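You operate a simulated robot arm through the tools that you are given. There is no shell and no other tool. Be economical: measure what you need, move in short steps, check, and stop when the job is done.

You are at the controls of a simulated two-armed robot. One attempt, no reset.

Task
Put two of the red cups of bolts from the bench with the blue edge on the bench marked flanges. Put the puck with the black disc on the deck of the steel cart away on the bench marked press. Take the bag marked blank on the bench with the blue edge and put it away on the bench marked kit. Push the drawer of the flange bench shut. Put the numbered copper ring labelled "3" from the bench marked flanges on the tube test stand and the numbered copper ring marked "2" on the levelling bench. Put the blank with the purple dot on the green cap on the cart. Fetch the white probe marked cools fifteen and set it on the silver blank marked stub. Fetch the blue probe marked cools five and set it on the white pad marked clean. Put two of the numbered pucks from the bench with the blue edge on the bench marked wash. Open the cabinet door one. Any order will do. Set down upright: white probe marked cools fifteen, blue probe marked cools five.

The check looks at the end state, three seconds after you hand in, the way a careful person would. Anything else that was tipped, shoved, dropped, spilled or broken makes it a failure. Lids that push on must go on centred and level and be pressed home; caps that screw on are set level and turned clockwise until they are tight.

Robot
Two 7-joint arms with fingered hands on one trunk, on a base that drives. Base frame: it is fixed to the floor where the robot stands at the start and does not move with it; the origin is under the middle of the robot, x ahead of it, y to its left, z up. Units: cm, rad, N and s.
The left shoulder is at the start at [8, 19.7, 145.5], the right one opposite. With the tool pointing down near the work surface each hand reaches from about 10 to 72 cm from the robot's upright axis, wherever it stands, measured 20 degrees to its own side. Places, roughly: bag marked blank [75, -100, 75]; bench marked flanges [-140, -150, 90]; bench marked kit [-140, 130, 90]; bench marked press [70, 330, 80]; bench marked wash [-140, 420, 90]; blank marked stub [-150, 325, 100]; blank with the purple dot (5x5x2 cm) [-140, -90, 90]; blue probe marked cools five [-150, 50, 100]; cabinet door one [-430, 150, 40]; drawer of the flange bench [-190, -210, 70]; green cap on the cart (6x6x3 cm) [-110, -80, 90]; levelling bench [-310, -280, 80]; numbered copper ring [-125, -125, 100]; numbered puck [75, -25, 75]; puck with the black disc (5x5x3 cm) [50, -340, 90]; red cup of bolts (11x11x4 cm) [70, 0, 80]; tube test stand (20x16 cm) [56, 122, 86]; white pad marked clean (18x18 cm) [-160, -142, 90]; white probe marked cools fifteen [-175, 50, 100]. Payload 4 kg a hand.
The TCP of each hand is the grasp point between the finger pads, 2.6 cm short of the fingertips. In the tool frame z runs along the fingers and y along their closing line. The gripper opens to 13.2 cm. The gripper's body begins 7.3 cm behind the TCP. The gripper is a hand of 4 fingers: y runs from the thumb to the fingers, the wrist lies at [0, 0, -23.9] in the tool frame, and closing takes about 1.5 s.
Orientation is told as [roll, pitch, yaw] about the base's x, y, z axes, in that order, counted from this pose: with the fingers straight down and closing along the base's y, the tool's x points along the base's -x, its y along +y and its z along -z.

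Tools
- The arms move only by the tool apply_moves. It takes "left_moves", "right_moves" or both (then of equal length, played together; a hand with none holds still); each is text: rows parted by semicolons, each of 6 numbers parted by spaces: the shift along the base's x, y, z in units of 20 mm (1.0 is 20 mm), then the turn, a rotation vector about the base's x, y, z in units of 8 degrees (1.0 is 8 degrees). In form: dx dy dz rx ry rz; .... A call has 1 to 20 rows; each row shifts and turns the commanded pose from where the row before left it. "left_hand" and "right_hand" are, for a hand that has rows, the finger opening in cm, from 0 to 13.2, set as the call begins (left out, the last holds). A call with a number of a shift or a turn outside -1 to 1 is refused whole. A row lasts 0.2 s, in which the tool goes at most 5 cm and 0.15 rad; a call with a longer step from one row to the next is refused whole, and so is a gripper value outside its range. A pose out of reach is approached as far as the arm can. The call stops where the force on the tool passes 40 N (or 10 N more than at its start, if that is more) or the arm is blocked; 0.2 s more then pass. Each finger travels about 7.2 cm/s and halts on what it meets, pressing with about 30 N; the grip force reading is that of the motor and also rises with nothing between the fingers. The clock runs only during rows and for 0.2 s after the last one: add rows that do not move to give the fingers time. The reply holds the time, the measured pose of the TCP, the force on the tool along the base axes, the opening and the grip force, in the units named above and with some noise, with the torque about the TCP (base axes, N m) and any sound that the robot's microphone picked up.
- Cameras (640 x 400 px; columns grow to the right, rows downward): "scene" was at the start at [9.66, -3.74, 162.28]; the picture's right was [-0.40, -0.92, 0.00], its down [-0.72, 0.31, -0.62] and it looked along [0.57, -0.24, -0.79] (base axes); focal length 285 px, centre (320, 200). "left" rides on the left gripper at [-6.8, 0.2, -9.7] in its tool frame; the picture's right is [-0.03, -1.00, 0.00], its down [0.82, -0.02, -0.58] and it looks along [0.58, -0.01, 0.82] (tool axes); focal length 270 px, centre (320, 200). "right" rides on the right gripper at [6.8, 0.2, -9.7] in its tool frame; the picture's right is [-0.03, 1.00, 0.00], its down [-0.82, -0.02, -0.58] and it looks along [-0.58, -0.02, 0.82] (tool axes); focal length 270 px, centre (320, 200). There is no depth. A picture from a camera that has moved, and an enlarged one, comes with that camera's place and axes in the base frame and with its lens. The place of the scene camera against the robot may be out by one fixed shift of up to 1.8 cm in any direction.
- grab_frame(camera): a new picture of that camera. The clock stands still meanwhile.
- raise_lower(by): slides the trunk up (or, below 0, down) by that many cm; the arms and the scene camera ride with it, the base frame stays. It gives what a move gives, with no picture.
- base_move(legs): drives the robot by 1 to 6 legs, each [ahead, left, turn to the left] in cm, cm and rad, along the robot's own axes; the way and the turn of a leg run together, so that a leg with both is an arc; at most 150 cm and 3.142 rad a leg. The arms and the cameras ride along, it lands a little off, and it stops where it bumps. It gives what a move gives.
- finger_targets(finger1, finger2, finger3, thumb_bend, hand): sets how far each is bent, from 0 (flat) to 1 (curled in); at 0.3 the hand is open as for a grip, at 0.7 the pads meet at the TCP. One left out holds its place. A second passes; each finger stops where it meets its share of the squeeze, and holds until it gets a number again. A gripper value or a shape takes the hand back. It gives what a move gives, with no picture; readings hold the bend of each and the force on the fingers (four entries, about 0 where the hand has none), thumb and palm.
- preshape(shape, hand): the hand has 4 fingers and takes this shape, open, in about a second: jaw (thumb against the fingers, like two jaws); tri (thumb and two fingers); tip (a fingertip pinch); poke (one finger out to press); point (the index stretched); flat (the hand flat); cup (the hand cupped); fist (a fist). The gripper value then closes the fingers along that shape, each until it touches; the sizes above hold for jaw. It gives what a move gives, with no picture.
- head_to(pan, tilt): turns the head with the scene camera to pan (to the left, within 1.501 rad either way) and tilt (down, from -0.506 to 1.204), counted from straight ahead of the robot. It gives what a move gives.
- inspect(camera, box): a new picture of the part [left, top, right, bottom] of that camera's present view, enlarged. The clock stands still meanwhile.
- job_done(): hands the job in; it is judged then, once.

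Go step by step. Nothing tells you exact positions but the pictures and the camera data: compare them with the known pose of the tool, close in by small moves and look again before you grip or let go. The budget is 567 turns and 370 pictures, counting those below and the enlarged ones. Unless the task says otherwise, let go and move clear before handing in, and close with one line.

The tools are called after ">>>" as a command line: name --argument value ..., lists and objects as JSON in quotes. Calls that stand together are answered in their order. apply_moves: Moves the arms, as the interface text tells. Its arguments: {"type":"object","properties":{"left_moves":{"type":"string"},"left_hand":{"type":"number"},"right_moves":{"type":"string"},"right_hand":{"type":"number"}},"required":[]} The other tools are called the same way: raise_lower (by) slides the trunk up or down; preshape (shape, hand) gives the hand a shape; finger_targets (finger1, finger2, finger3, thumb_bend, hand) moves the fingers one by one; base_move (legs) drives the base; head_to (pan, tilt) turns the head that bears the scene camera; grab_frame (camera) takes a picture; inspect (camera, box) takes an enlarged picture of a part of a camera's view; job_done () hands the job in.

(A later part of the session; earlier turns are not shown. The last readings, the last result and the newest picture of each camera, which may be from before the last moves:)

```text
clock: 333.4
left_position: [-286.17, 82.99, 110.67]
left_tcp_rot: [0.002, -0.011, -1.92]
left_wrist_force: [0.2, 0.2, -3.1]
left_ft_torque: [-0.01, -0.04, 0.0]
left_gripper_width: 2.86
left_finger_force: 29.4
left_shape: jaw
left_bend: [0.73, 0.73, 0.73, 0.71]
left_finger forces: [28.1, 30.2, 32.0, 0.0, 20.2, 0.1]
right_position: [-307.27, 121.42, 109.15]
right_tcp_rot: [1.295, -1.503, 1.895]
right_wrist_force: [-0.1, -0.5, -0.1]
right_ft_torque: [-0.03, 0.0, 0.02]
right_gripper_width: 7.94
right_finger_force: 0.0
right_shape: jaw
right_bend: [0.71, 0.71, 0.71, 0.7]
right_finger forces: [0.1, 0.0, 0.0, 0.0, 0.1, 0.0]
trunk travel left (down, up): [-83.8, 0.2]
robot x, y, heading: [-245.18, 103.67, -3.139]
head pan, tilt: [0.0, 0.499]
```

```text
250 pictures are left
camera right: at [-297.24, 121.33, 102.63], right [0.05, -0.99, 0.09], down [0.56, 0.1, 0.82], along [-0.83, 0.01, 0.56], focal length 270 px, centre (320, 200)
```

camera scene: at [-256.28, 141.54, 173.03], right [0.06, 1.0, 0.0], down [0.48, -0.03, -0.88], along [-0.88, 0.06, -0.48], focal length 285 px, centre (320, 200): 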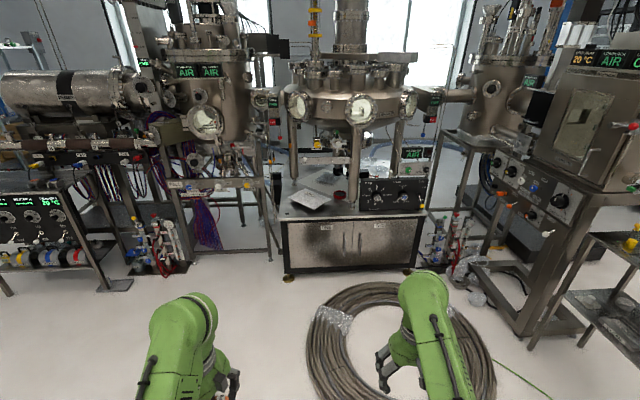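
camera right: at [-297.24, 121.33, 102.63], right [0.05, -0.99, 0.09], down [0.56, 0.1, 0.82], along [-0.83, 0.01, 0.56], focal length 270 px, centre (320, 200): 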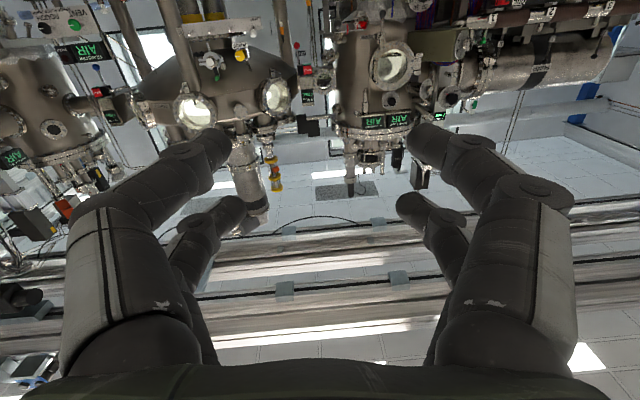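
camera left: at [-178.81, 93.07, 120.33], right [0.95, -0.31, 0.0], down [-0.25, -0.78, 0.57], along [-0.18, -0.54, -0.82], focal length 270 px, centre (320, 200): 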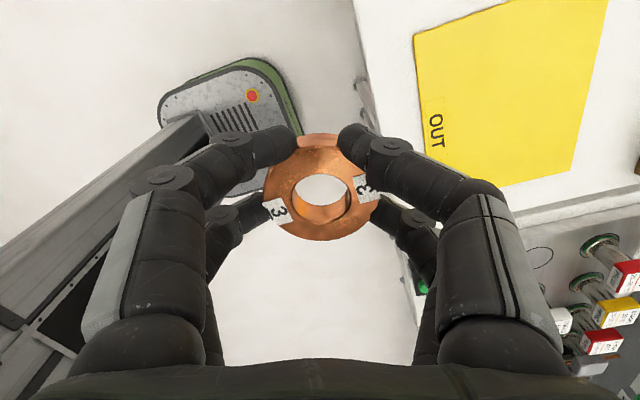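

>>> apply_moves --right_moves "0 .4 0 0 0 -.93;0 .4 0 0 0 -.93;0 .4 0 0 0 -.93;0 .4 0 0 0 -.93;0 .4 0 0 0 -.93;0 .4 0 0 0 -.93;0 0 0 0 0 0"

>>> raise_lower --by -75

>>> head_to --pan -0.3 --tilt 0.5

>>> base_move --legs '[[85, 0, 0]]'

>>> grab_frame --camera "scene"

```text
clock: 335.0
left_position: [-286.2, 82.72, 110.41]
left_tcp_rot: [0.003, -0.01, -1.92]
left_wrist_force: [0.4, 0.1, -3.3]
left_ft_torque: [-0.01, 0.01, 0.04]
left_gripper_width: 2.85
left_finger_force: 29.4
left_shape: jaw
left_bend: [0.73, 0.73, 0.73, 0.71]
left_finger forces: [28.2, 30.4, 32.0, 0.1, 20.3, 0.0]
right_position: [-307.24, 124.38, 107.92]
right_tcp_rot: [0.73, -1.481, 1.837]
right_wrist_force: [-0.1, -0.5, -0.2]
right_ft_torque: [0.0, 0.0, 0.04]
right_gripper_width: 7.96
right_finger_force: 0.1
right_shape: jaw
right_bend: [0.71, 0.71, 0.71, 0.7]
right_finger forces: [0.1, 0.0, 0.0, 0.0, 0.0, 0.0]
right hand out of reach, approached as far as the arm can: row 1, 2
trunk travel left (down, up): [-83.8, 0.2]
robot x, y, heading: [-245.28, 103.22, -3.14]
head pan, tilt: [0.0, 0.499]
```

```text
refused: -75 is not a number from -40 to 40
```

```text
clock: 335.8
left_position: [-286.28, 82.73, 110.47]
left_tcp_rot: [0.0, -0.008, -1.921]
left_wrist_force: [1.1, 0.3, -2.2]
left_ft_torque: [-0.03, -0.01, 0.01]
left_gripper_width: 2.87
left_finger_force: 29.6
left_shape: jaw
left_bend: [0.73, 0.73, 0.73, 0.71]
left_finger forces: [28.3, 30.4, 32.1, 0.0, 20.2, 0.1]
right_position: [-307.19, 124.46, 107.75]
right_tcp_rot: [0.73, -1.481, 1.843]
right_wrist_force: [0.1, 0.0, 0.9]
right_ft_torque: [0.03, 0.01, 0.04]
right_gripper_width: 7.97
right_finger_force: 0.1
right_shape: jaw
right_bend: [0.71, 0.71, 0.71, 0.7]
right_finger forces: [0.0, 0.1, 0.0, 0.0, 0.0, 0.0]
trunk travel left (down, up): [-83.8, 0.2]
robot x, y, heading: [-245.13, 103.47, -3.139]
head pan, tilt: [-0.3, 0.499]
```

```text
clock: 340.3
left_position: [-371.07, 83.11, 110.62]
left_tcp_rot: [0.0, -0.01, -1.927]
left_wrist_force: [-0.2, -0.6, -2.3]
left_ft_torque: [-0.06, 0.02, 0.0]
left_gripper_width: 2.86
left_finger_force: 30.4
left_shape: jaw
left_bend: [0.73, 0.73, 0.73, 0.71]
left_finger forces: [28.2, 30.4, 32.0, 0.0, 20.2, 0.0]
right_position: [-391.74, 124.89, 107.86]
right_tcp_rot: [0.738, -1.482, 1.826]
right_wrist_force: [-0.2, 0.6, 0.5]
right_ft_torque: [0.05, 0.05, -0.02]
right_gripper_width: 7.96
right_finger_force: 0.0
right_shape: jaw
right_bend: [0.71, 0.71, 0.71, 0.7]
right_finger forces: [0.0, 0.0, 0.0, 0.0, 0.0, 0.0]
trunk travel left (down, up): [-83.8, 0.2]
robot x, y, heading: [-330.04, 103.68, 3.142]
head pan, tilt: [-0.3, 0.499]
```

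```text
249 pictures are left
camera scene: at [-341.62, 105.64, 173.05], right [0.3, 0.95, 0.0], down [0.46, -0.14, -0.88], along [-0.84, 0.26, -0.48], focal length 285 px, centre (320, 200)
```

scene: 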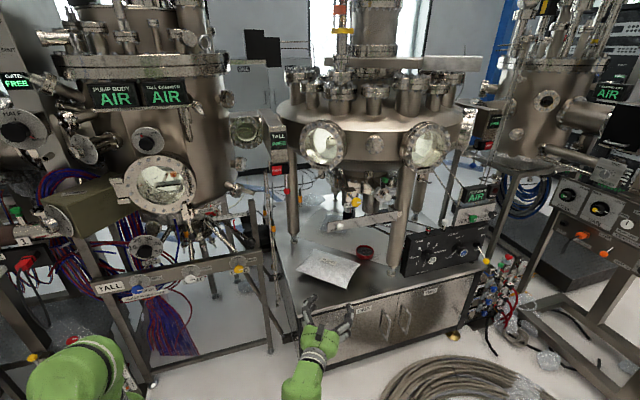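

>>> raise_lower --by -38

>>> raise_lower --by -36

>>> head_to --pan -0.5 --tilt 0.5

>>> grab_frame --camera "scene"

```text
clock: 344.0
left_position: [-371.25, 83.05, 72.64]
left_tcp_rot: [0.002, -0.009, -1.925]
left_wrist_force: [0.8, 0.5, -3.0]
left_ft_torque: [-0.01, -0.01, -0.03]
left_gripper_width: 2.87
left_finger_force: 30.3
left_shape: jaw
left_bend: [0.73, 0.73, 0.73, 0.71]
left_finger forces: [28.1, 30.3, 32.0, 0.0, 20.1, 0.1]
right_position: [-391.9, 124.99, 69.83]
right_tcp_rot: [0.725, -1.481, 1.839]
right_wrist_force: [0.8, 0.1, -0.3]
right_ft_torque: [0.0, -0.02, 0.02]
right_gripper_width: 7.97
right_finger_force: 0.0
right_shape: jaw
right_bend: [0.71, 0.71, 0.71, 0.7]
right_finger forces: [0.0, 0.0, 0.0, 0.0, 0.0, 0.0]
trunk travel left (down, up): [-45.8, 38.2]
robot x, y, heading: [-329.75, 103.85, 3.139]
head pan, tilt: [-0.3, 0.499]
```

```text
clock: 347.5
left_position: [-371.04, 83.1, 36.59]
left_tcp_rot: [0.001, -0.009, -1.925]
left_wrist_force: [0.8, 0.1, -3.0]
left_ft_torque: [0.0, 0.0, 0.02]
left_gripper_width: 2.86
left_finger_force: 30.1
left_shape: jaw
left_bend: [0.73, 0.73, 0.73, 0.71]
left_finger forces: [28.2, 30.4, 31.9, 0.0, 20.4, 0.0]
right_position: [-391.97, 125.01, 33.83]
right_tcp_rot: [0.726, -1.483, 1.839]
right_wrist_force: [0.2, -0.3, -0.2]
right_ft_torque: [0.02, 0.0, -0.01]
right_gripper_width: 7.97
right_finger_force: 0.0
right_shape: jaw
right_bend: [0.71, 0.71, 0.71, 0.7]
right_finger forces: [0.1, 0.0, 0.0, 0.1, 0.1, 0.0]
trunk travel left (down, up): [-9.8, 74.2]
robot x, y, heading: [-330.02, 103.42, 3.139]
head pan, tilt: [-0.3, 0.499]
```

```text
clock: 348.2
left_position: [-371.09, 83.05, 36.47]
left_tcp_rot: [-0.001, -0.008, -1.927]
left_wrist_force: [0.7, -0.5, -2.1]
left_ft_torque: [-0.04, -0.01, 0.03]
left_gripper_width: 2.86
left_finger_force: 29.5
left_shape: jaw
left_bend: [0.73, 0.73, 0.73, 0.71]
left_finger forces: [28.3, 30.5, 32.0, 0.1, 20.3, 0.0]
right_position: [-391.86, 124.96, 33.81]
right_tcp_rot: [0.725, -1.482, 1.839]
right_wrist_force: [0.3, -0.5, -0.3]
right_ft_torque: [0.03, 0.01, 0.01]
right_gripper_width: 7.98
right_finger_force: 0.0
right_shape: jaw
right_bend: [0.71, 0.71, 0.71, 0.7]
right_finger forces: [0.0, 0.0, 0.0, 0.1, 0.0, 0.1]
trunk travel left (down, up): [-9.8, 74.2]
robot x, y, heading: [-329.82, 104.05, 3.141]
head pan, tilt: [-0.499, 0.499]
```

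```text
248 pictures are left
camera scene: at [-341.09, 107.3, 99.04], right [0.48, 0.88, 0.0], down [0.42, -0.23, -0.88], along [-0.77, 0.42, -0.48], focal length 285 px, centre (320, 200)
```

scene: 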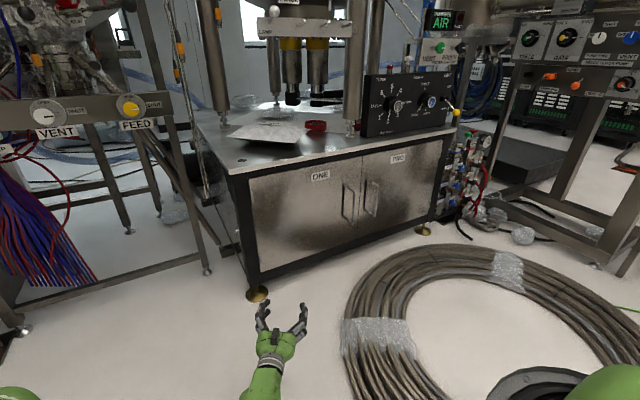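

The view is clear: handle at (−435,173,34). Shift the hand right, drive ahead 34 cm.

>>> apply_moves --right_moves "0 1 0 0 0 0;0 1 0 0 0 0;0 1 0 0 0 0;0 1 0 0 0 0;0 1 0 0 0 0;0 1 0 0 0 0;0 1 0 0 0 0;0 1 0 0 0 0;0 1 0 0 0 0;0 1 0 0 0 0;0 1 0 0 0 0;0 1 0 0 0 0;0 1 0 0 0 0;0 1 0 0 0 0;0 1 0 0 0 0;0 0 0 0 0 0"

>>> base_move --legs '[[33, 0, 0]]'

>>> head_to --pan -0.7 --tilt 0.6

>>> grab_frame --camera "scene"

>>> grab_frame --camera "right"

```text
clock: 351.6
left_position: [-371.16, 83.08, 36.55]
left_tcp_rot: [0.001, -0.008, -1.927]
left_wrist_force: [0.2, -0.5, -3.4]
left_ft_torque: [-0.03, 0.04, 0.03]
left_gripper_width: 2.87
left_finger_force: 30.1
left_shape: jaw
left_bend: [0.73, 0.73, 0.73, 0.71]
left_finger forces: [28.3, 30.5, 32.0, 0.1, 20.1, 0.1]
right_position: [-391.65, 154.79, 33.69]
right_tcp_rot: [0.723, -1.482, 1.841]
right_wrist_force: [-1.2, 0.0, 0.4]
right_ft_torque: [0.02, -0.02, 0.02]
right_gripper_width: 7.97
right_finger_force: 0.0
right_shape: jaw
right_bend: [0.71, 0.71, 0.71, 0.7]
right_finger forces: [0.1, 0.0, 0.0, 0.0, 0.0, 0.0]
trunk travel left (down, up): [-9.8, 74.2]
robot x, y, heading: [-329.63, 103.68, 3.139]
head pan, tilt: [-0.499, 0.499]
```

```text
clock: 353.8
left_position: [-404.44, 83.1, 36.56]
left_tcp_rot: [0.001, -0.009, -1.926]
left_wrist_force: [0.3, -0.3, -3.1]
left_ft_torque: [0.0, 0.01, 0.0]
left_gripper_width: 2.86
left_finger_force: 30.3
left_shape: jaw
left_bend: [0.73, 0.73, 0.73, 0.71]
left_finger forces: [28.4, 30.5, 32.2, 0.0, 20.3, 0.1]
right_position: [-425.11, 154.86, 33.82]
right_tcp_rot: [0.717, -1.481, 1.846]
right_wrist_force: [-0.2, 0.6, 0.9]
right_ft_torque: [-0.02, 0.02, 0.0]
right_gripper_width: 7.94
right_finger_force: 0.1
right_shape: jaw
right_bend: [0.71, 0.71, 0.71, 0.7]
right_finger forces: [0.0, 0.0, 0.1, 0.0, 0.1, 0.1]
trunk travel left (down, up): [-9.8, 74.2]
robot x, y, heading: [-363.13, 103.77, 3.137]
head pan, tilt: [-0.499, 0.499]
```

```text
clock: 354.6
left_position: [-404.42, 83.18, 36.41]
left_tcp_rot: [0.002, -0.009, -1.923]
left_wrist_force: [-0.2, 0.3, -2.0]
left_ft_torque: [-0.02, 0.03, 0.0]
left_gripper_width: 2.84
left_finger_force: 29.5
left_shape: jaw
left_bend: [0.73, 0.73, 0.73, 0.71]
left_finger forces: [28.3, 30.5, 32.1, 0.1, 20.3, 0.0]
right_position: [-425.05, 154.71, 33.84]
right_tcp_rot: [0.724, -1.482, 1.843]
right_wrist_force: [-0.6, 0.1, -0.6]
right_ft_torque: [-0.01, -0.01, -0.03]
right_gripper_width: 7.97
right_finger_force: 0.1
right_shape: jaw
right_bend: [0.71, 0.71, 0.71, 0.7]
right_finger forces: [0.0, 0.1, 0.0, 0.0, 0.0, 0.1]
trunk travel left (down, up): [-9.8, 74.2]
robot x, y, heading: [-363.38, 103.56, 3.137]
head pan, tilt: [-0.7, 0.6]
```

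```text
247 pictures are left
camera scene: at [-373.19, 108.74, 98.13], right [0.65, 0.76, 0.0], down [0.43, -0.36, -0.83], along [-0.63, 0.53, -0.56], focal length 285 px, centre (320, 200)
```

scene: 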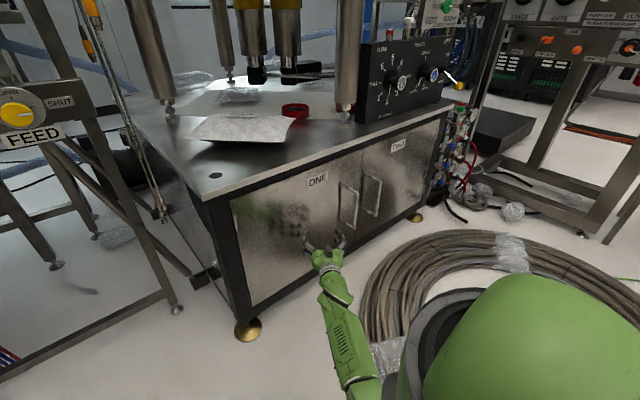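

```text
246 pictures are left
camera right: at [-416.74, 148.89, 27.75], right [-0.55, -0.83, 0.08], down [0.48, -0.23, 0.85], along [-0.69, 0.5, 0.52], focal length 270 px, centre (320, 200)
```

right: 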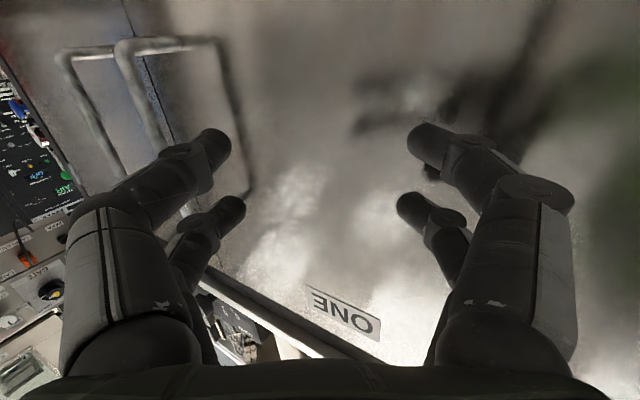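

Handle bar estimated at (−428, 173). Move laterally so the hand axis lines up with the bar, and check.

>>> apply_moves --right_moves ".51 .77 0 0 0 0;.51 .77 0 0 0 0;.51 .77 0 0 0 0;.51 .77 0 0 0 0;.51 .77 0 0 0 0;.51 .77 0 0 0 0;.51 .77 0 0 0 0;0 0 0 0 0 0"

>>> grab_frame --camera "right"

>>> grab_frame --camera "scene"

```text
clock: 356.4
left_position: [-404.43, 83.11, 36.61]
left_tcp_rot: [0.003, -0.009, -1.924]
left_wrist_force: [-0.3, 0.0, -2.6]
left_ft_torque: [0.0, -0.01, 0.03]
left_gripper_width: 2.87
left_finger_force: 30.0
left_shape: jaw
left_bend: [0.73, 0.73, 0.73, 0.71]
left_finger forces: [28.4, 30.6, 32.1, 0.0, 20.3, 0.0]
right_position: [-417.93, 165.39, 33.8]
right_tcp_rot: [0.722, -1.482, 1.844]
right_wrist_force: [0.1, -1.0, 0.3]
right_ft_torque: [0.0, -0.01, -0.02]
right_gripper_width: 7.95
right_finger_force: 0.1
right_shape: jaw
right_bend: [0.71, 0.71, 0.71, 0.7]
right_finger forces: [0.1, 0.0, 0.0, 0.0, 0.1, 0.1]
trunk travel left (down, up): [-9.8, 74.2]
robot x, y, heading: [-363.47, 103.82, 3.139]
head pan, tilt: [-0.7, 0.6]
```

```text
245 pictures are left
camera right: at [-409.66, 159.47, 27.83], right [-0.55, -0.83, 0.08], down [0.48, -0.23, 0.85], along [-0.69, 0.5, 0.52], focal length 270 px, centre (320, 200)
```

right: 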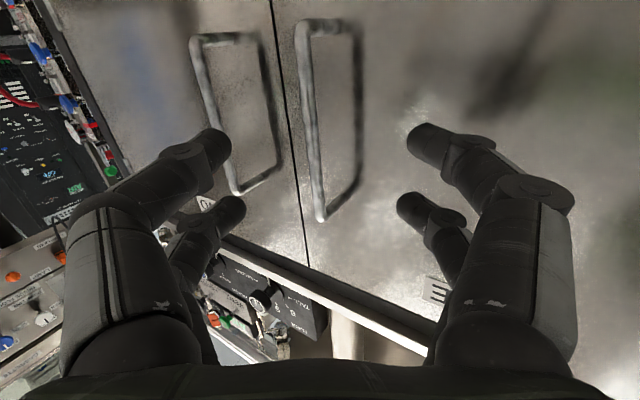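

```text
244 pictures are left
camera scene: at [-373.19, 108.75, 98.13], right [0.65, 0.76, 0.0], down [0.43, -0.36, -0.82], along [-0.63, 0.53, -0.57], focal length 285 px, centre (320, 200)
```

scene: 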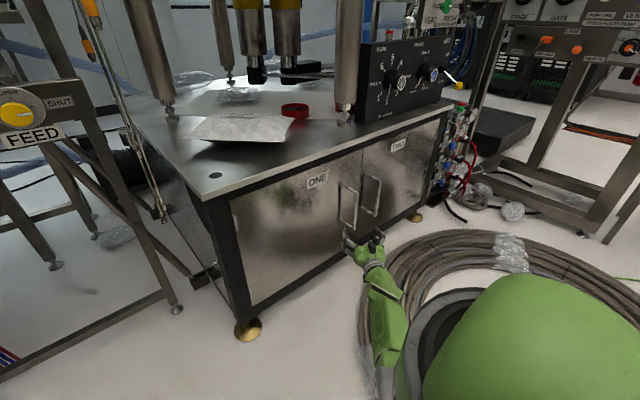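

The bar is at (−427.4, 172.5), z 27–43. Advance along the hand axis to straddle it.

>>> apply_moves --right_moves ".18 .28 0 0 0 0;-.84 .55 0 0 0 0;-.84 .55 0 0 0 0;-.84 .55 0 0 0 0;-.84 .55 0 0 0 0;-.84 .55 0 0 0 0;-.84 .55 0 0 0 0;0 0 0 0 0 0"

>>> grab_frame --camera "right"

```text
clock: 358.2
left_position: [-404.39, 83.15, 36.62]
left_tcp_rot: [0.0, -0.01, -1.925]
left_wrist_force: [-0.5, -0.4, -2.6]
left_ft_torque: [-0.01, 0.02, 0.0]
left_gripper_width: 2.84
left_finger_force: 30.0
left_shape: jaw
left_bend: [0.73, 0.73, 0.73, 0.71]
left_finger forces: [28.4, 30.5, 32.1, 0.1, 20.4, 0.1]
right_position: [-427.48, 172.82, 33.6]
right_tcp_rot: [0.705, -1.48, 1.854]
right_wrist_force: [24.4, -8.4, -1.5]
right_ft_torque: [0.09, 0.13, 0.85]
right_gripper_width: 7.48
right_finger_force: 0.1
right_shape: jaw
right_bend: [0.74, 0.75, 0.71, 0.7]
right_finger forces: [11.8, 12.9, 0.1, 0.1, 0.1, 0.1]
trunk travel left (down, up): [-9.8, 74.2]
robot x, y, heading: [-362.88, 104.03, 3.141]
head pan, tilt: [-0.7, 0.6]
```

```text
243 pictures are left
camera right: at [-419.16, 166.86, 27.57], right [-0.55, -0.83, 0.08], down [0.47, -0.23, 0.85], along [-0.69, 0.51, 0.52], focal length 270 px, centre (320, 200)
```

right: 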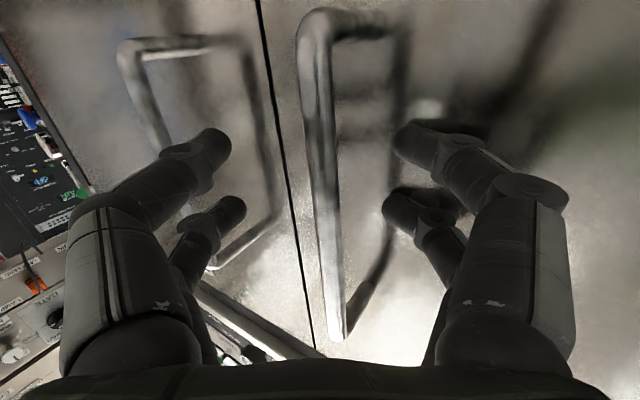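

Fingers graze the door; back off slightly and close on the bar.

>>> apply_moves --right_moves ".5 -.3 0 0 0 0;0 0 0 0 0 0"

>>> apply_moves --right_moves "0 0 0 0 0 0;0 0 0 0 0 0;0 0 0 0 0 0;0 0 0 0 0 0;0 0 0 0 0 0;0 0 0 0 0 0;0 0 0 0 0 0" --right_hand 0

>>> grab_frame --camera "right"

```text
clock: 358.8
left_position: [-404.41, 83.2, 36.48]
left_tcp_rot: [0.001, -0.007, -1.923]
left_wrist_force: [0.9, 0.2, -2.9]
left_ft_torque: [-0.04, 0.05, -0.03]
left_gripper_width: 2.87
left_finger_force: 29.8
left_shape: jaw
left_bend: [0.73, 0.73, 0.73, 0.71]
left_finger forces: [28.4, 30.6, 32.1, 0.0, 20.4, 0.0]
right_position: [-426.98, 172.09, 33.95]
right_tcp_rot: [0.738, -1.483, 1.83]
right_wrist_force: [1.1, -0.4, 0.3]
right_ft_torque: [-0.01, -0.01, 0.02]
right_gripper_width: 7.91
right_finger_force: 0.0
right_shape: jaw
right_bend: [0.71, 0.72, 0.71, 0.7]
right_finger forces: [0.0, 0.6, 0.0, 0.1, 0.0, 0.0]
trunk travel left (down, up): [-9.8, 74.2]
robot x, y, heading: [-363.51, 103.74, 3.141]
head pan, tilt: [-0.7, 0.6]
```

```text
clock: 360.4
left_position: [-404.43, 83.2, 36.58]
left_tcp_rot: [0.002, -0.011, -1.926]
left_wrist_force: [0.1, -0.6, -2.8]
left_ft_torque: [0.01, 0.04, 0.0]
left_gripper_width: 2.86
left_finger_force: 30.0
left_shape: jaw
left_bend: [0.73, 0.73, 0.73, 0.71]
left_finger forces: [28.3, 30.5, 32.2, 0.0, 20.4, 0.0]
right_position: [-426.69, 172.16, 33.95]
right_tcp_rot: [0.724, -1.483, 1.842]
right_wrist_force: [-2.0, 7.6, -0.2]
right_ft_torque: [0.19, 0.0, 0.0]
right_gripper_width: 0.01
right_finger_force: 30.0
right_shape: jaw
right_bend: [0.7, 0.67, 0.62, 0.72]
right_finger forces: [0.0, 0.0, 0.0, 0.0, 0.0, 0.1]
trunk travel left (down, up): [-9.8, 74.2]
robot x, y, heading: [-362.96, 104.06, 3.143]
head pan, tilt: [-0.7, 0.6]
```

```text
242 pictures are left
camera right: at [-418.41, 166.31, 27.76], right [-0.55, -0.83, 0.08], down [0.48, -0.23, 0.85], along [-0.69, 0.5, 0.52], focal length 270 px, centre (320, 200)
```

right: 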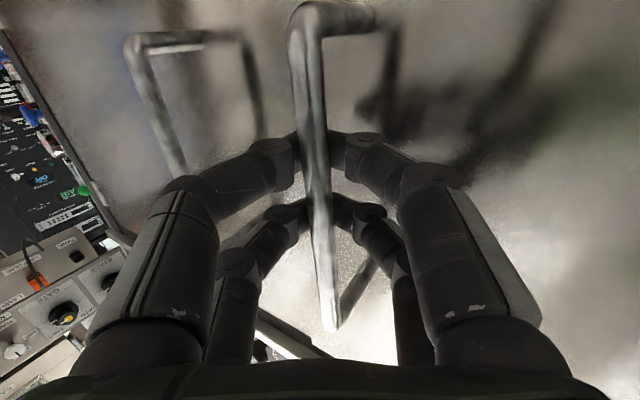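

The fingers cage the bar — a good hook. Pull the door open by driving the base along its arc.

>>> base_move --legs '[[-7.4, 2.1, 0], [-7.0, 3.3, 0]]'

>>> grab_frame --camera "scene"

```text
clock: 362.1
left_position: [-390.0, 77.81, 36.46]
left_tcp_rot: [0.002, -0.012, -1.923]
left_wrist_force: [-0.1, -0.2, -2.0]
left_ft_torque: [0.0, 0.02, -0.04]
left_gripper_width: 2.84
left_finger_force: 29.8
left_shape: jaw
left_bend: [0.73, 0.73, 0.73, 0.71]
left_finger forces: [28.4, 30.7, 32.2, 0.0, 20.5, 0.0]
right_position: [-412.24, 167.13, 33.65]
right_tcp_rot: [0.729, -1.481, 1.833]
right_wrist_force: [13.7, 26.8, 2.3]
right_ft_torque: [0.42, -0.23, -0.12]
right_gripper_width: 0.0
right_finger_force: 29.8
right_shape: jaw
right_bend: [0.7, 0.67, 0.62, 0.66]
right_finger forces: [0.1, 0.1, 0.1, 0.1, 39.4, 0.0]
trunk travel left (down, up): [-9.8, 74.2]
robot x, y, heading: [-348.69, 98.66, 3.135]
head pan, tilt: [-0.7, 0.6]
```

```text
241 pictures are left
camera scene: at [-358.7, 103.53, 98.14], right [0.65, 0.76, 0.0], down [0.43, -0.37, -0.83], along [-0.63, 0.53, -0.56], focal length 285 px, centre (320, 200)
```

scene: 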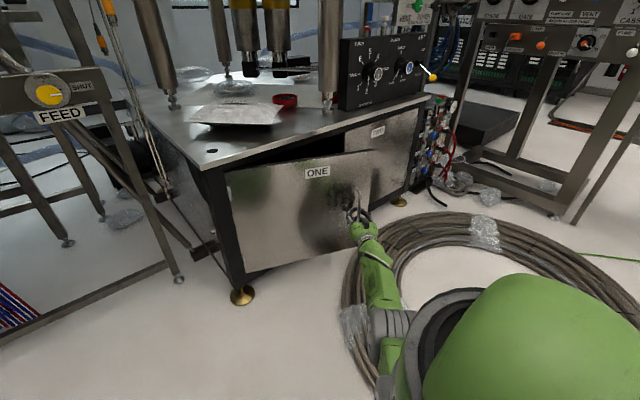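

The door is opening. Lateral force suggests less y; continue.

>>> base_move --legs '[[-7, 1.5, 0]]'

>>> base_move --legs '[[-6.5, 3, 0]]'

>>> grab_frame --camera "scene"

>>> grab_frame --camera "right"

```text
clock: 363.1
left_position: [-383.17, 76.31, 36.57]
left_tcp_rot: [0.002, -0.009, -1.924]
left_wrist_force: [-0.6, 0.7, -3.3]
left_ft_torque: [-0.03, -0.01, 0.02]
left_gripper_width: 2.87
left_finger_force: 29.9
left_shape: jaw
left_bend: [0.73, 0.73, 0.73, 0.71]
left_finger forces: [28.5, 30.7, 32.2, 0.1, 20.6, 0.0]
right_position: [-405.66, 165.42, 33.81]
right_tcp_rot: [0.719, -1.481, 1.844]
right_wrist_force: [-9.0, -11.6, 0.6]
right_ft_torque: [-0.16, 0.12, -0.15]
right_gripper_width: 0.03
right_finger_force: 30.2
right_shape: jaw
right_bend: [0.71, 0.67, 0.62, 0.71]
right_finger forces: [12.3, 1.0, 0.1, 0.0, 0.0, 0.2]
trunk travel left (down, up): [-9.8, 74.2]
robot x, y, heading: [-341.98, 96.87, 3.143]
head pan, tilt: [-0.7, 0.6]
```

```text
clock: 364.1
left_position: [-377.37, 73.36, 36.46]
left_tcp_rot: [0.005, -0.008, -1.915]
left_wrist_force: [-0.3, -0.2, -2.6]
left_ft_torque: [-0.05, 0.0, 0.01]
left_gripper_width: 2.84
left_finger_force: 29.8
left_shape: jaw
left_bend: [0.73, 0.73, 0.73, 0.71]
left_finger forces: [28.4, 30.7, 32.2, 0.0, 20.4, 0.0]
right_position: [-401.26, 161.45, 33.73]
right_tcp_rot: [0.756, -1.481, 1.832]
right_wrist_force: [-3.5, -2.9, 1.2]
right_ft_torque: [-0.07, 0.06, -0.09]
right_gripper_width: 0.02
right_finger_force: 30.1
right_shape: jaw
right_bend: [0.71, 0.68, 0.62, 0.71]
right_finger forces: [4.1, 0.0, 0.0, 0.0, 0.0, 0.0]
trunk travel left (down, up): [-9.8, 74.2]
robot x, y, heading: [-336.55, 94.28, -3.137]
head pan, tilt: [-0.7, 0.6]
stopped in leg 1: the force on the tool passed its limit (the readings are from after the stop); the commanded pose is now the measured one
```

```text
240 pictures are left
camera scene: at [-346.52, 99.27, 98.13], right [0.64, 0.77, 0.0], down [0.44, -0.36, -0.82], along [-0.64, 0.53, -0.57], focal length 285 px, centre (320, 200)
```

scene: 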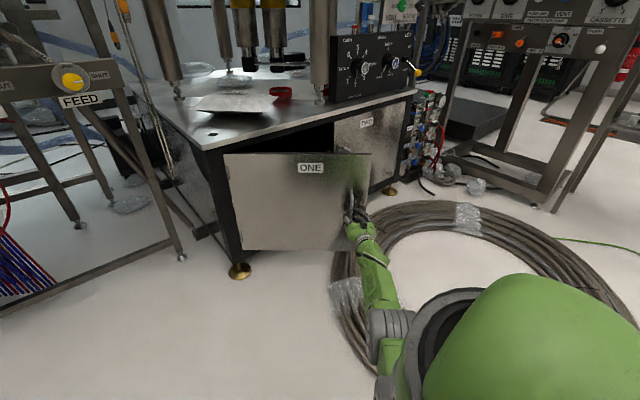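

```text
239 pictures are left
camera right: at [-392.8, 155.73, 27.71], right [-0.53, -0.85, 0.09], down [0.48, -0.21, 0.85], along [-0.7, 0.49, 0.52], focal length 270 px, centre (320, 200)
```

right: 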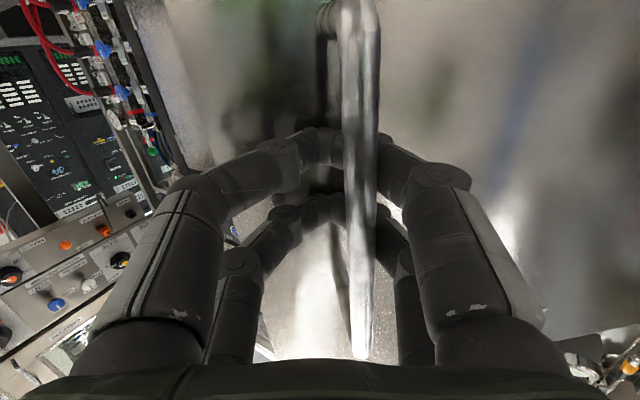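

About 38° open. Now curve more in −y.

>>> base_move --legs '[[-3.5, 6, 0]]'

>>> base_move --legs '[[-3, 6.5, 0]]'

>>> grab_frame --camera "scene"

```text
clock: 365.1
left_position: [-374.01, 67.37, 36.46]
left_tcp_rot: [0.002, -0.008, -1.916]
left_wrist_force: [0.5, -0.2, -2.9]
left_ft_torque: [-0.02, 0.0, -0.01]
left_gripper_width: 2.84
left_finger_force: 29.8
left_shape: jaw
left_bend: [0.73, 0.73, 0.73, 0.71]
left_finger forces: [28.4, 30.7, 32.2, 0.1, 20.5, 0.0]
right_position: [-397.43, 155.69, 33.8]
right_tcp_rot: [0.749, -1.483, 1.836]
right_wrist_force: [0.2, -0.8, 0.3]
right_ft_torque: [0.03, -0.01, 0.02]
right_gripper_width: 0.0
right_finger_force: 30.0
right_shape: jaw
right_bend: [0.71, 0.68, 0.63, 0.71]
right_finger forces: [0.0, 0.0, 0.0, 0.0, 0.0, 0.0]
trunk travel left (down, up): [-9.8, 74.2]
robot x, y, heading: [-332.51, 88.5, -3.137]
head pan, tilt: [-0.7, 0.6]
```

```text
clock: 366.2
left_position: [-370.97, 61.01, 36.54]
left_tcp_rot: [0.002, -0.01, -1.918]
left_wrist_force: [-0.1, 0.4, -3.1]
left_ft_torque: [-0.03, -0.04, -0.02]
left_gripper_width: 2.87
left_finger_force: 29.6
left_shape: jaw
left_bend: [0.73, 0.73, 0.73, 0.71]
left_finger forces: [28.5, 30.7, 32.2, 0.0, 20.5, 0.1]
right_position: [-394.43, 149.29, 33.83]
right_tcp_rot: [0.751, -1.48, 1.831]
right_wrist_force: [-0.2, -0.7, 0.7]
right_ft_torque: [-0.02, 0.02, 0.02]
right_gripper_width: 0.01
right_finger_force: 30.1
right_shape: jaw
right_bend: [0.71, 0.68, 0.63, 0.71]
right_finger forces: [0.0, 0.0, 0.0, 0.1, 0.0, 0.0]
trunk travel left (down, up): [-9.8, 74.2]
robot x, y, heading: [-330.21, 82.17, -3.136]
head pan, tilt: [-0.7, 0.6]
```

```text
238 pictures are left
camera scene: at [-339.92, 86.85, 98.14], right [0.64, 0.77, 0.0], down [0.43, -0.36, -0.83], along [-0.63, 0.53, -0.56], focal length 285 px, centre (320, 200)
```

scene: 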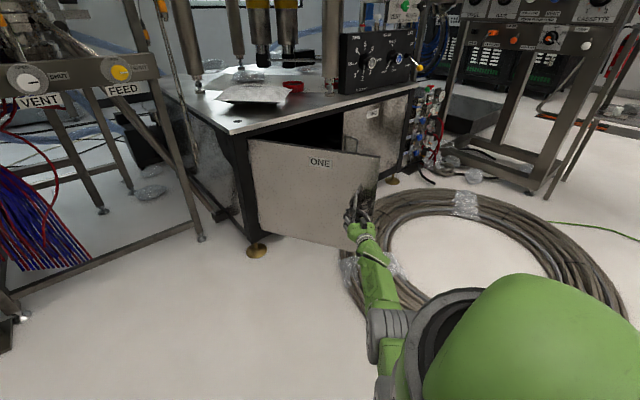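

~50° open. Continue around the arc.

>>> base_move --legs '[[-3, 7, 0]]'

>>> base_move --legs '[[-1.5, 7.4, 0]]'

>>> base_move --legs '[[0, 7.5, 0]]'

>>> grab_frame --camera "scene"

```text
clock: 367.2
left_position: [-368.06, 54.33, 36.53]
left_tcp_rot: [0.003, -0.009, -1.92]
left_wrist_force: [0.2, -1.1, -2.6]
left_ft_torque: [-0.01, -0.02, -0.01]
left_gripper_width: 2.87
left_finger_force: 29.6
left_shape: jaw
left_bend: [0.73, 0.73, 0.73, 0.71]
left_finger forces: [28.4, 30.7, 32.2, 0.1, 20.4, 0.0]
right_position: [-391.34, 142.64, 33.74]
right_tcp_rot: [0.749, -1.482, 1.831]
right_wrist_force: [-1.0, 0.2, -0.4]
right_ft_torque: [0.0, -0.03, -0.02]
right_gripper_width: 0.02
right_finger_force: 30.3
right_shape: jaw
right_bend: [0.71, 0.68, 0.63, 0.71]
right_finger forces: [0.3, 0.0, 0.0, 0.0, 0.1, 0.1]
trunk travel left (down, up): [-9.8, 74.2]
robot x, y, heading: [-326.9, 75.19, -3.143]
head pan, tilt: [-0.7, 0.6]
```

```text
clock: 368.2
left_position: [-366.64, 46.94, 36.51]
left_tcp_rot: [0.002, -0.008, -1.922]
left_wrist_force: [-0.5, -0.4, -3.7]
left_ft_torque: [-0.03, 0.02, -0.03]
left_gripper_width: 2.86
left_finger_force: 30.5
left_shape: jaw
left_bend: [0.73, 0.73, 0.73, 0.71]
left_finger forces: [28.5, 30.8, 32.2, 0.1, 20.4, 0.0]
right_position: [-389.69, 135.29, 33.68]
right_tcp_rot: [0.746, -1.482, 1.836]
right_wrist_force: [-2.8, 0.2, 1.3]
right_ft_torque: [-0.03, 0.06, -0.08]
right_gripper_width: 0.0
right_finger_force: 30.5
right_shape: jaw
right_bend: [0.71, 0.68, 0.63, 0.71]
right_finger forces: [1.7, 0.0, 0.0, 0.0, 0.1, 0.1]
trunk travel left (down, up): [-9.8, 74.2]
robot x, y, heading: [-325.39, 67.71, -3.139]
head pan, tilt: [-0.7, 0.6]
```

```text
clock: 369.3
left_position: [-366.55, 39.4, 36.48]
left_tcp_rot: [0.002, -0.008, -1.922]
left_wrist_force: [0.7, 0.7, -3.9]
left_ft_torque: [-0.02, -0.01, 0.01]
left_gripper_width: 2.85
left_finger_force: 30.4
left_shape: jaw
left_bend: [0.73, 0.73, 0.73, 0.71]
left_finger forces: [28.6, 30.8, 32.3, 0.0, 20.4, 0.1]
right_position: [-389.63, 127.86, 33.81]
right_tcp_rot: [0.741, -1.482, 1.84]
right_wrist_force: [-1.1, -0.1, 1.1]
right_ft_torque: [0.0, 0.01, 0.0]
right_gripper_width: 0.0
right_finger_force: 30.7
right_shape: jaw
right_bend: [0.71, 0.68, 0.63, 0.71]
right_finger forces: [0.8, 0.0, 0.0, 0.0, 0.0, 0.0]
trunk travel left (down, up): [-9.8, 74.2]
robot x, y, heading: [-325.43, 60.12, -3.135]
head pan, tilt: [-0.7, 0.6]
```

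```text
237 pictures are left
camera scene: at [-335.4, 65.15, 98.13], right [0.64, 0.77, 0.0], down [0.43, -0.36, -0.83], along [-0.63, 0.53, -0.56], focal length 285 px, centre (320, 200)
```

scene: 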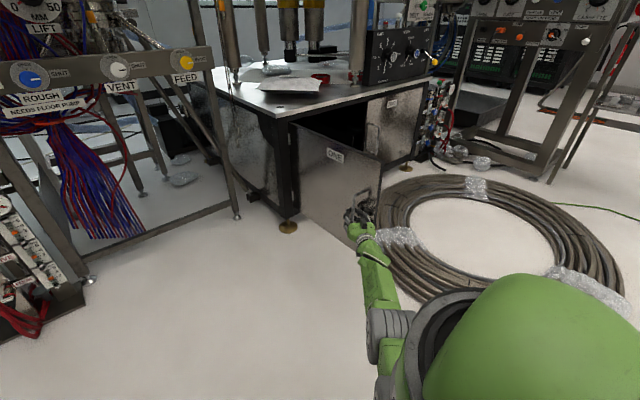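

~76° open. One more step to near 90°.

>>> base_move --legs '[[0.6, 7, 0]]'

>>> grab_frame --camera "right"

>>> grab_frame --camera "scene"

```text
clock: 370.3
left_position: [-367.02, 32.51, 36.56]
left_tcp_rot: [0.002, -0.008, -1.921]
left_wrist_force: [-0.4, 0.3, -2.9]
left_ft_torque: [0.0, 0.01, 0.03]
left_gripper_width: 2.86
left_finger_force: 30.4
left_shape: jaw
left_bend: [0.73, 0.73, 0.73, 0.71]
left_finger forces: [28.5, 30.8, 32.2, 0.0, 20.4, 0.0]
right_position: [-390.27, 120.82, 33.71]
right_tcp_rot: [0.738, -1.482, 1.842]
right_wrist_force: [-3.0, 1.0, 0.6]
right_ft_torque: [0.02, 0.04, 0.0]
right_gripper_width: 0.02
right_finger_force: 30.0
right_shape: jaw
right_bend: [0.71, 0.68, 0.63, 0.71]
right_finger forces: [0.0, 0.0, 0.0, 0.1, 0.0, 0.1]
trunk travel left (down, up): [-9.8, 74.2]
robot x, y, heading: [-326.05, 53.44, -3.141]
head pan, tilt: [-0.7, 0.6]
```

```text
236 pictures are left
camera right: at [-381.87, 115.15, 27.72], right [-0.53, -0.84, 0.09], down [0.48, -0.22, 0.85], along [-0.7, 0.49, 0.52], focal length 270 px, centre (320, 200)
```

right: 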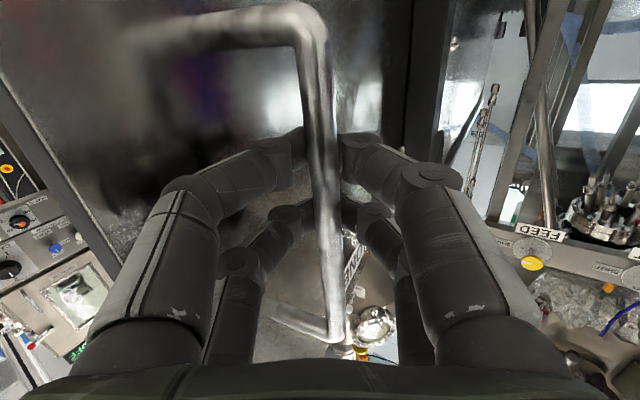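

```text
235 pictures are left
camera scene: at [-336.0, 58.29, 98.13], right [0.64, 0.77, 0.0], down [0.43, -0.36, -0.82], along [-0.63, 0.53, -0.57], focal length 285 px, centre (320, 200)
```

scene: 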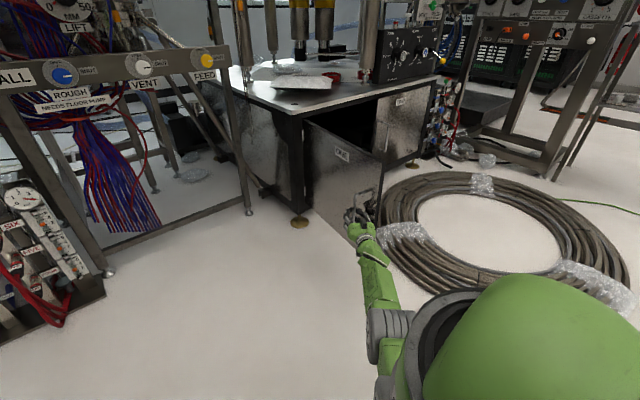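

Door one is ~85–90° open. Release the bar and retreat along the hand axis.

>>> apply_moves --right_moves "0 0 0 0 0 0;0 0 0 0 0 0;0 0 0 0 0 0;0 0 0 0 0 0;0 0 0 0 0 0;0 0 0 0 0 0;.84 -.54 0 0 0 0;.84 -.54 0 0 0 0;.84 -.54 0 0 0 0;.84 -.54 0 0 0 0;.84 -.54 0 0 0 0;.84 -.54 0 0 0 0;.84 -.54 0 0 0 0;0 0 0 0 0 0" --right_hand 9

>>> grab_frame --camera "scene"

```text
clock: 373.3
left_position: [-367.04, 32.58, 36.54]
left_tcp_rot: [0.001, -0.008, -1.92]
left_wrist_force: [0.4, -0.5, -3.1]
left_ft_torque: [0.0, 0.01, 0.03]
left_gripper_width: 2.85
left_finger_force: 30.4
left_shape: jaw
left_bend: [0.73, 0.73, 0.73, 0.71]
left_finger forces: [28.5, 30.8, 32.3, 0.0, 20.3, 0.1]
right_position: [-378.17, 113.39, 33.68]
right_tcp_rot: [0.743, -1.482, 1.837]
right_wrist_force: [-0.1, -0.1, -0.2]
right_ft_torque: [-0.01, -0.01, 0.03]
right_gripper_width: 9.0
right_finger_force: 0.0
right_shape: jaw
right_bend: [0.69, 0.69, 0.68, 0.6]
right_finger forces: [0.1, 0.0, 0.0, 0.0, 0.0, 0.1]
trunk travel left (down, up): [-9.8, 74.2]
robot x, y, heading: [-325.99, 53.28, -3.14]
head pan, tilt: [-0.7, 0.6]
```

```text
234 pictures are left
camera scene: at [-335.98, 58.33, 98.13], right [0.64, 0.77, 0.0], down [0.43, -0.36, -0.82], along [-0.63, 0.53, -0.57], focal length 285 px, centre (320, 200)
```

scene: 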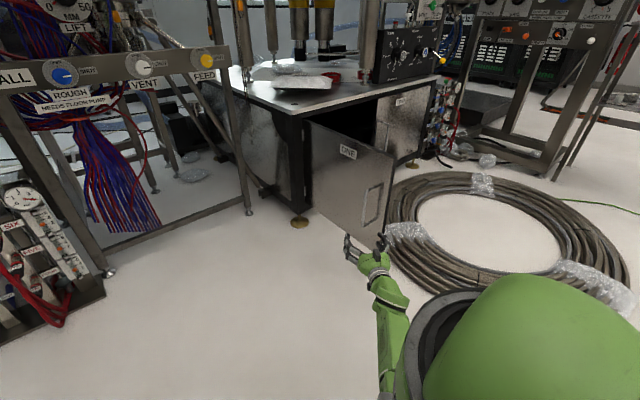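

Door one stays open. Back off, raise the trunk, and restore the right hand to tool-down.

>>> base_move --legs '[[-62, 0, 0]]'

>>> raise_lower --by 34

>>> raise_lower --by 32

>>> apply_moves --right_moves "0 0 0 0 0 .93;0 0 0 0 0 .93;0 0 0 0 0 .93;0 0 0 0 0 .93;0 0 0 0 0 .93;0 0 0 0 0 .93;.3 0 0 0 -.95 0;.3 0 0 0 -.95 0;.3 0 0 0 -.95 0;.3 0 0 0 -.95 0;.3 0 0 0 -.95 0;.3 0 0 0 -.95 0;.3 0 0 0 -.95 0;.3 0 0 0 -.95 0;.3 0 0 0 -.95 0;0 0 0 0 -.95 0;0 0 0 0 -.95 0;0 0 0 0 -.85 0;0 0 0 0 0 0"

```text
clock: 376.8
left_position: [-304.11, 32.6, 36.51]
left_tcp_rot: [0.002, -0.009, -1.918]
left_wrist_force: [-0.4, 0.5, -3.0]
left_ft_torque: [-0.02, 0.04, 0.03]
left_gripper_width: 2.84
left_finger_force: 29.8
left_shape: jaw
left_bend: [0.73, 0.73, 0.73, 0.71]
left_finger forces: [28.5, 30.8, 32.4, 0.1, 20.5, 0.0]
right_position: [-315.53, 113.47, 33.66]
right_tcp_rot: [0.746, -1.483, 1.837]
right_wrist_force: [0.2, -0.4, 0.4]
right_ft_torque: [0.01, 0.0, 0.01]
right_gripper_width: 9.0
right_finger_force: 0.2
right_shape: jaw
right_bend: [0.69, 0.69, 0.68, 0.6]
right_finger forces: [0.0, 0.0, 0.0, 0.1, 0.0, 0.1]
trunk travel left (down, up): [-9.8, 74.2]
robot x, y, heading: [-263.05, 53.69, -3.139]
head pan, tilt: [-0.7, 0.6]
```

```text
clock: 380.1
left_position: [-304.04, 32.72, 70.51]
left_tcp_rot: [0.001, -0.008, -1.918]
left_wrist_force: [-0.4, 1.2, -2.6]
left_ft_torque: [-0.03, 0.01, -0.01]
left_gripper_width: 2.86
left_finger_force: 29.4
left_shape: jaw
left_bend: [0.73, 0.73, 0.73, 0.71]
left_finger forces: [28.5, 30.8, 32.3, 0.0, 20.5, 0.0]
right_position: [-315.57, 113.54, 67.8]
right_tcp_rot: [0.745, -1.483, 1.842]
right_wrist_force: [0.2, 0.0, -0.6]
right_ft_torque: [-0.01, 0.0, -0.02]
right_gripper_width: 8.96
right_finger_force: 0.0
right_shape: jaw
right_bend: [0.69, 0.69, 0.68, 0.6]
right_finger forces: [0.1, 0.1, 0.1, 0.1, 0.1, 0.0]
trunk travel left (down, up): [-43.8, 40.2]
robot x, y, heading: [-263.0, 54.03, -3.137]
head pan, tilt: [-0.7, 0.6]
```

```text
clock: 383.3
left_position: [-304.08, 32.71, 102.51]
left_tcp_rot: [0.001, -0.009, -1.918]
left_wrist_force: [0.1, -0.6, -2.2]
left_ft_torque: [0.01, -0.03, 0.05]
left_gripper_width: 2.85
left_finger_force: 30.2
left_shape: jaw
left_bend: [0.73, 0.73, 0.73, 0.71]
left_finger forces: [28.6, 30.8, 32.4, 0.1, 20.5, 0.0]
right_position: [-315.53, 113.49, 99.72]
right_tcp_rot: [0.743, -1.483, 1.84]
right_wrist_force: [0.9, -0.4, 0.1]
right_ft_torque: [0.02, 0.0, -0.04]
right_gripper_width: 8.99
right_finger_force: 0.1
right_shape: jaw
right_bend: [0.69, 0.69, 0.68, 0.6]
right_finger forces: [0.1, 0.0, 0.1, 0.0, 0.0, 0.1]
trunk travel left (down, up): [-75.8, 8.2]
robot x, y, heading: [-263.02, 53.76, -3.135]
head pan, tilt: [-0.7, 0.6]
```

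```text
clock: 387.3
left_position: [-304.23, 32.73, 102.52]
left_tcp_rot: [0.002, -0.009, -1.918]
left_wrist_force: [0.3, 0.2, -3.6]
left_ft_torque: [-0.02, 0.0, 0.01]
left_gripper_width: 2.83
left_finger_force: 30.1
left_shape: jaw
left_bend: [0.73, 0.73, 0.73, 0.71]
left_finger forces: [28.6, 30.8, 32.4, 0.1, 20.5, 0.1]
right_position: [-313.28, 113.45, 97.57]
right_tcp_rot: [0.269, -0.737, 3.067]
right_wrist_force: [0.2, -0.2, -0.5]
right_ft_torque: [0.0, 0.0, 0.01]
right_gripper_width: 9.03
right_finger_force: 0.1
right_shape: jaw
right_bend: [0.69, 0.69, 0.68, 0.6]
right_finger forces: [0.1, 0.1, 0.0, 0.0, 0.0, 0.0]
right hand out of reach, approached as far as the arm can: row 12, 13, 14, 15, 16, 17, 18
trunk travel left (down, up): [-75.8, 8.2]
robot x, y, heading: [-262.86, 53.72, -3.134]
head pan, tilt: [-0.7, 0.6]
```

>>> apply_moves --right_moves "0 -.9 0 0 0 0;0 -.9 0 0 0 0;0 -.9 0 0 0 0;0 -.9 0 0 0 0;0 -.9 0 0 0 0;0 -.9 0 0 0 0;0 -.9 0 0 -.75 0;0 -.9 0 0 -.75 0;0 -.9 0 0 -.75 0;0 -.9 0 0 -.75 0;0 -.9 0 0 -.75 0;0 -.9 0 0 -.75 0;0 -.5 0 0 -.75 0;0 0 0 0 0 0"

```text
clock: 390.3
left_position: [-304.1, 32.73, 102.48]
left_tcp_rot: [0.003, -0.009, -1.917]
left_wrist_force: [-0.2, -0.3, -3.8]
left_ft_torque: [0.0, -0.01, 0.01]
left_gripper_width: 2.86
left_finger_force: 29.9
left_shape: jaw
left_bend: [0.73, 0.73, 0.73, 0.71]
left_finger forces: [28.6, 31.1, 32.4, 0.0, 20.5, 0.0]
right_position: [-314.33, 95.25, 88.4]
right_tcp_rot: [0.289, -0.587, 3.03]
right_wrist_force: [0.2, 0.8, -0.1]
right_ft_torque: [-0.03, -0.01, 0.01]
right_gripper_width: 8.98
right_finger_force: 0.1
right_shape: jaw
right_bend: [0.69, 0.69, 0.68, 0.6]
right_finger forces: [0.0, 0.0, 0.0, 0.1, 0.0, 0.1]
right hand out of reach, approached as far as the arm can: row 7, 8, 9, 10, 11, 12, 13
trunk travel left (down, up): [-75.8, 8.2]
robot x, y, heading: [-263.14, 53.97, -3.139]
head pan, tilt: [-0.7, 0.6]
```

>>> apply_moves --right_moves "-1 0 .8 0 0 0;-1 0 .8 0 0 0;-1 0 .8 0 0 0;-1 0 .8 0 0 0;-1 0 .8 0 0 0;-1 0 .8 .3 0 0;0 0 0 .3 -.6 0;0 0 0 .3 -.6 0;0 0 0 .3 -.6 0;0 0 0 .3 -.6 0;0 0 0 0 -.6 0;0 0 0 0 -.6 0;0 0 0 0 -.5 0;0 0 0 0 0 0"

>>> head_to --pan -0.4 --tilt 0.8

>>> grab_frame --camera "scene"

```text
clock: 393.3
left_position: [-304.16, 32.8, 102.5]
left_tcp_rot: [0.001, -0.01, -1.918]
left_wrist_force: [-1.1, 0.3, -3.6]
left_ft_torque: [-0.03, 0.03, -0.01]
left_gripper_width: 2.84
left_finger_force: 29.9
left_shape: jaw
left_bend: [0.73, 0.73, 0.73, 0.71]
left_finger forces: [28.8, 31.1, 32.5, 0.0, 20.6, 0.0]
right_position: [-325.74, 95.04, 90.34]
right_tcp_rot: [0.263, -0.625, 3.051]
right_wrist_force: [0.0, 0.4, -0.3]
right_ft_torque: [0.01, -0.01, 0.03]
right_gripper_width: 8.98
right_finger_force: 0.0
right_shape: jaw
right_bend: [0.69, 0.69, 0.68, 0.6]
right_finger forces: [0.0, 0.0, 0.0, 0.1, 0.0, 0.0]
right hand out of reach, approached as far as the arm can: row 1, 2, 3, 4, 5, 6, 7, 8, 9, 10, 11, 12, 13
trunk travel left (down, up): [-75.8, 8.2]
robot x, y, heading: [-262.7, 53.81, -3.138]
head pan, tilt: [-0.7, 0.6]
```

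```text
clock: 394.1
left_position: [-304.08, 32.65, 102.52]
left_tcp_rot: [0.002, -0.009, -1.919]
left_wrist_force: [0.5, 0.0, -2.6]
left_ft_torque: [-0.01, 0.01, 0.03]
left_gripper_width: 2.86
left_finger_force: 30.1
left_shape: jaw
left_bend: [0.73, 0.73, 0.73, 0.71]
left_finger forces: [28.8, 31.0, 32.6, 0.0, 20.5, 0.0]
right_position: [-325.84, 95.01, 90.31]
right_tcp_rot: [0.265, -0.625, 3.049]
right_wrist_force: [0.5, -0.1, -0.1]
right_ft_torque: [-0.02, -0.01, 0.01]
right_gripper_width: 8.99
right_finger_force: 0.1
right_shape: jaw
right_bend: [0.69, 0.69, 0.68, 0.6]
right_finger forces: [0.0, 0.1, 0.2, 0.0, 0.1, 0.1]
trunk travel left (down, up): [-75.8, 8.2]
robot x, y, heading: [-262.99, 53.84, -3.132]
head pan, tilt: [-0.4, 0.799]
```

```text
233 pictures are left
camera scene: at [-273.77, 55.99, 162.45], right [0.38, 0.92, 0.0], down [0.66, -0.28, -0.7], along [-0.64, 0.27, -0.72], focal length 285 px, centre (320, 200)
```

scene: 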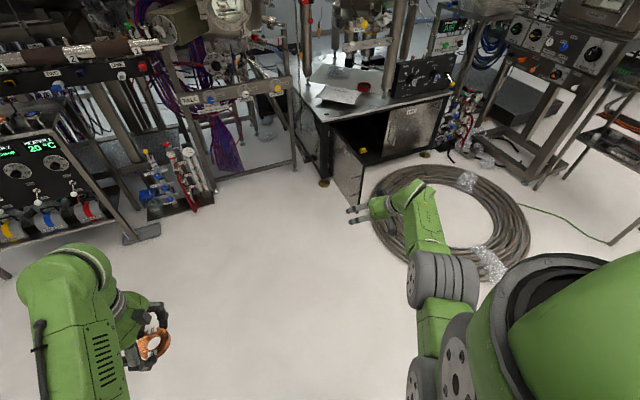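

I realise the commanded pose overran (it accumulates even when out of reach). Undo the extra turns.

>>> apply_moves --right_moves ".3 -.3 -.3 -.3 .9 0;.3 -.3 -.3 -.3 .9 0;.3 -.3 -.3 -.3 .9 0;.3 -.3 -.3 -.3 .9 0;.3 -.3 -.3 -.3 .9 0;.3 -.3 -.3 0 .9 0;.3 -.3 -.3 0 .9 0;.3 -.3 -.3 0 .9 0;0 0 -.3 0 .9 0;0 0 0 0 .9 0;0 0 0 0 .35 0;0 0 0 0 0 0"

```text
clock: 396.7
left_position: [-303.96, 32.63, 102.61]
left_tcp_rot: [0.0, -0.009, -1.917]
left_wrist_force: [-0.4, 0.3, -2.3]
left_ft_torque: [0.03, 0.01, 0.0]
left_gripper_width: 2.87
left_finger_force: 29.9
left_shape: jaw
left_bend: [0.73, 0.73, 0.73, 0.71]
left_finger forces: [28.8, 31.0, 32.5, 0.0, 20.7, 0.1]
right_position: [-319.12, 89.5, 89.27]
right_tcp_rot: [2.792, -1.199, 0.718]
right_wrist_force: [0.2, -0.9, -0.6]
right_ft_torque: [0.03, -0.01, -0.03]
right_gripper_width: 9.0
right_finger_force: 0.1
right_shape: jaw
right_bend: [0.69, 0.69, 0.68, 0.6]
right_finger forces: [0.0, 0.0, 0.0, 0.0, 0.0, 0.0]
right hand out of reach, approached as far as the arm can: row 9, 10, 11
trunk travel left (down, up): [-75.8, 8.2]
robot x, y, heading: [-263.18, 53.67, -3.139]
head pan, tilt: [-0.4, 0.799]
```

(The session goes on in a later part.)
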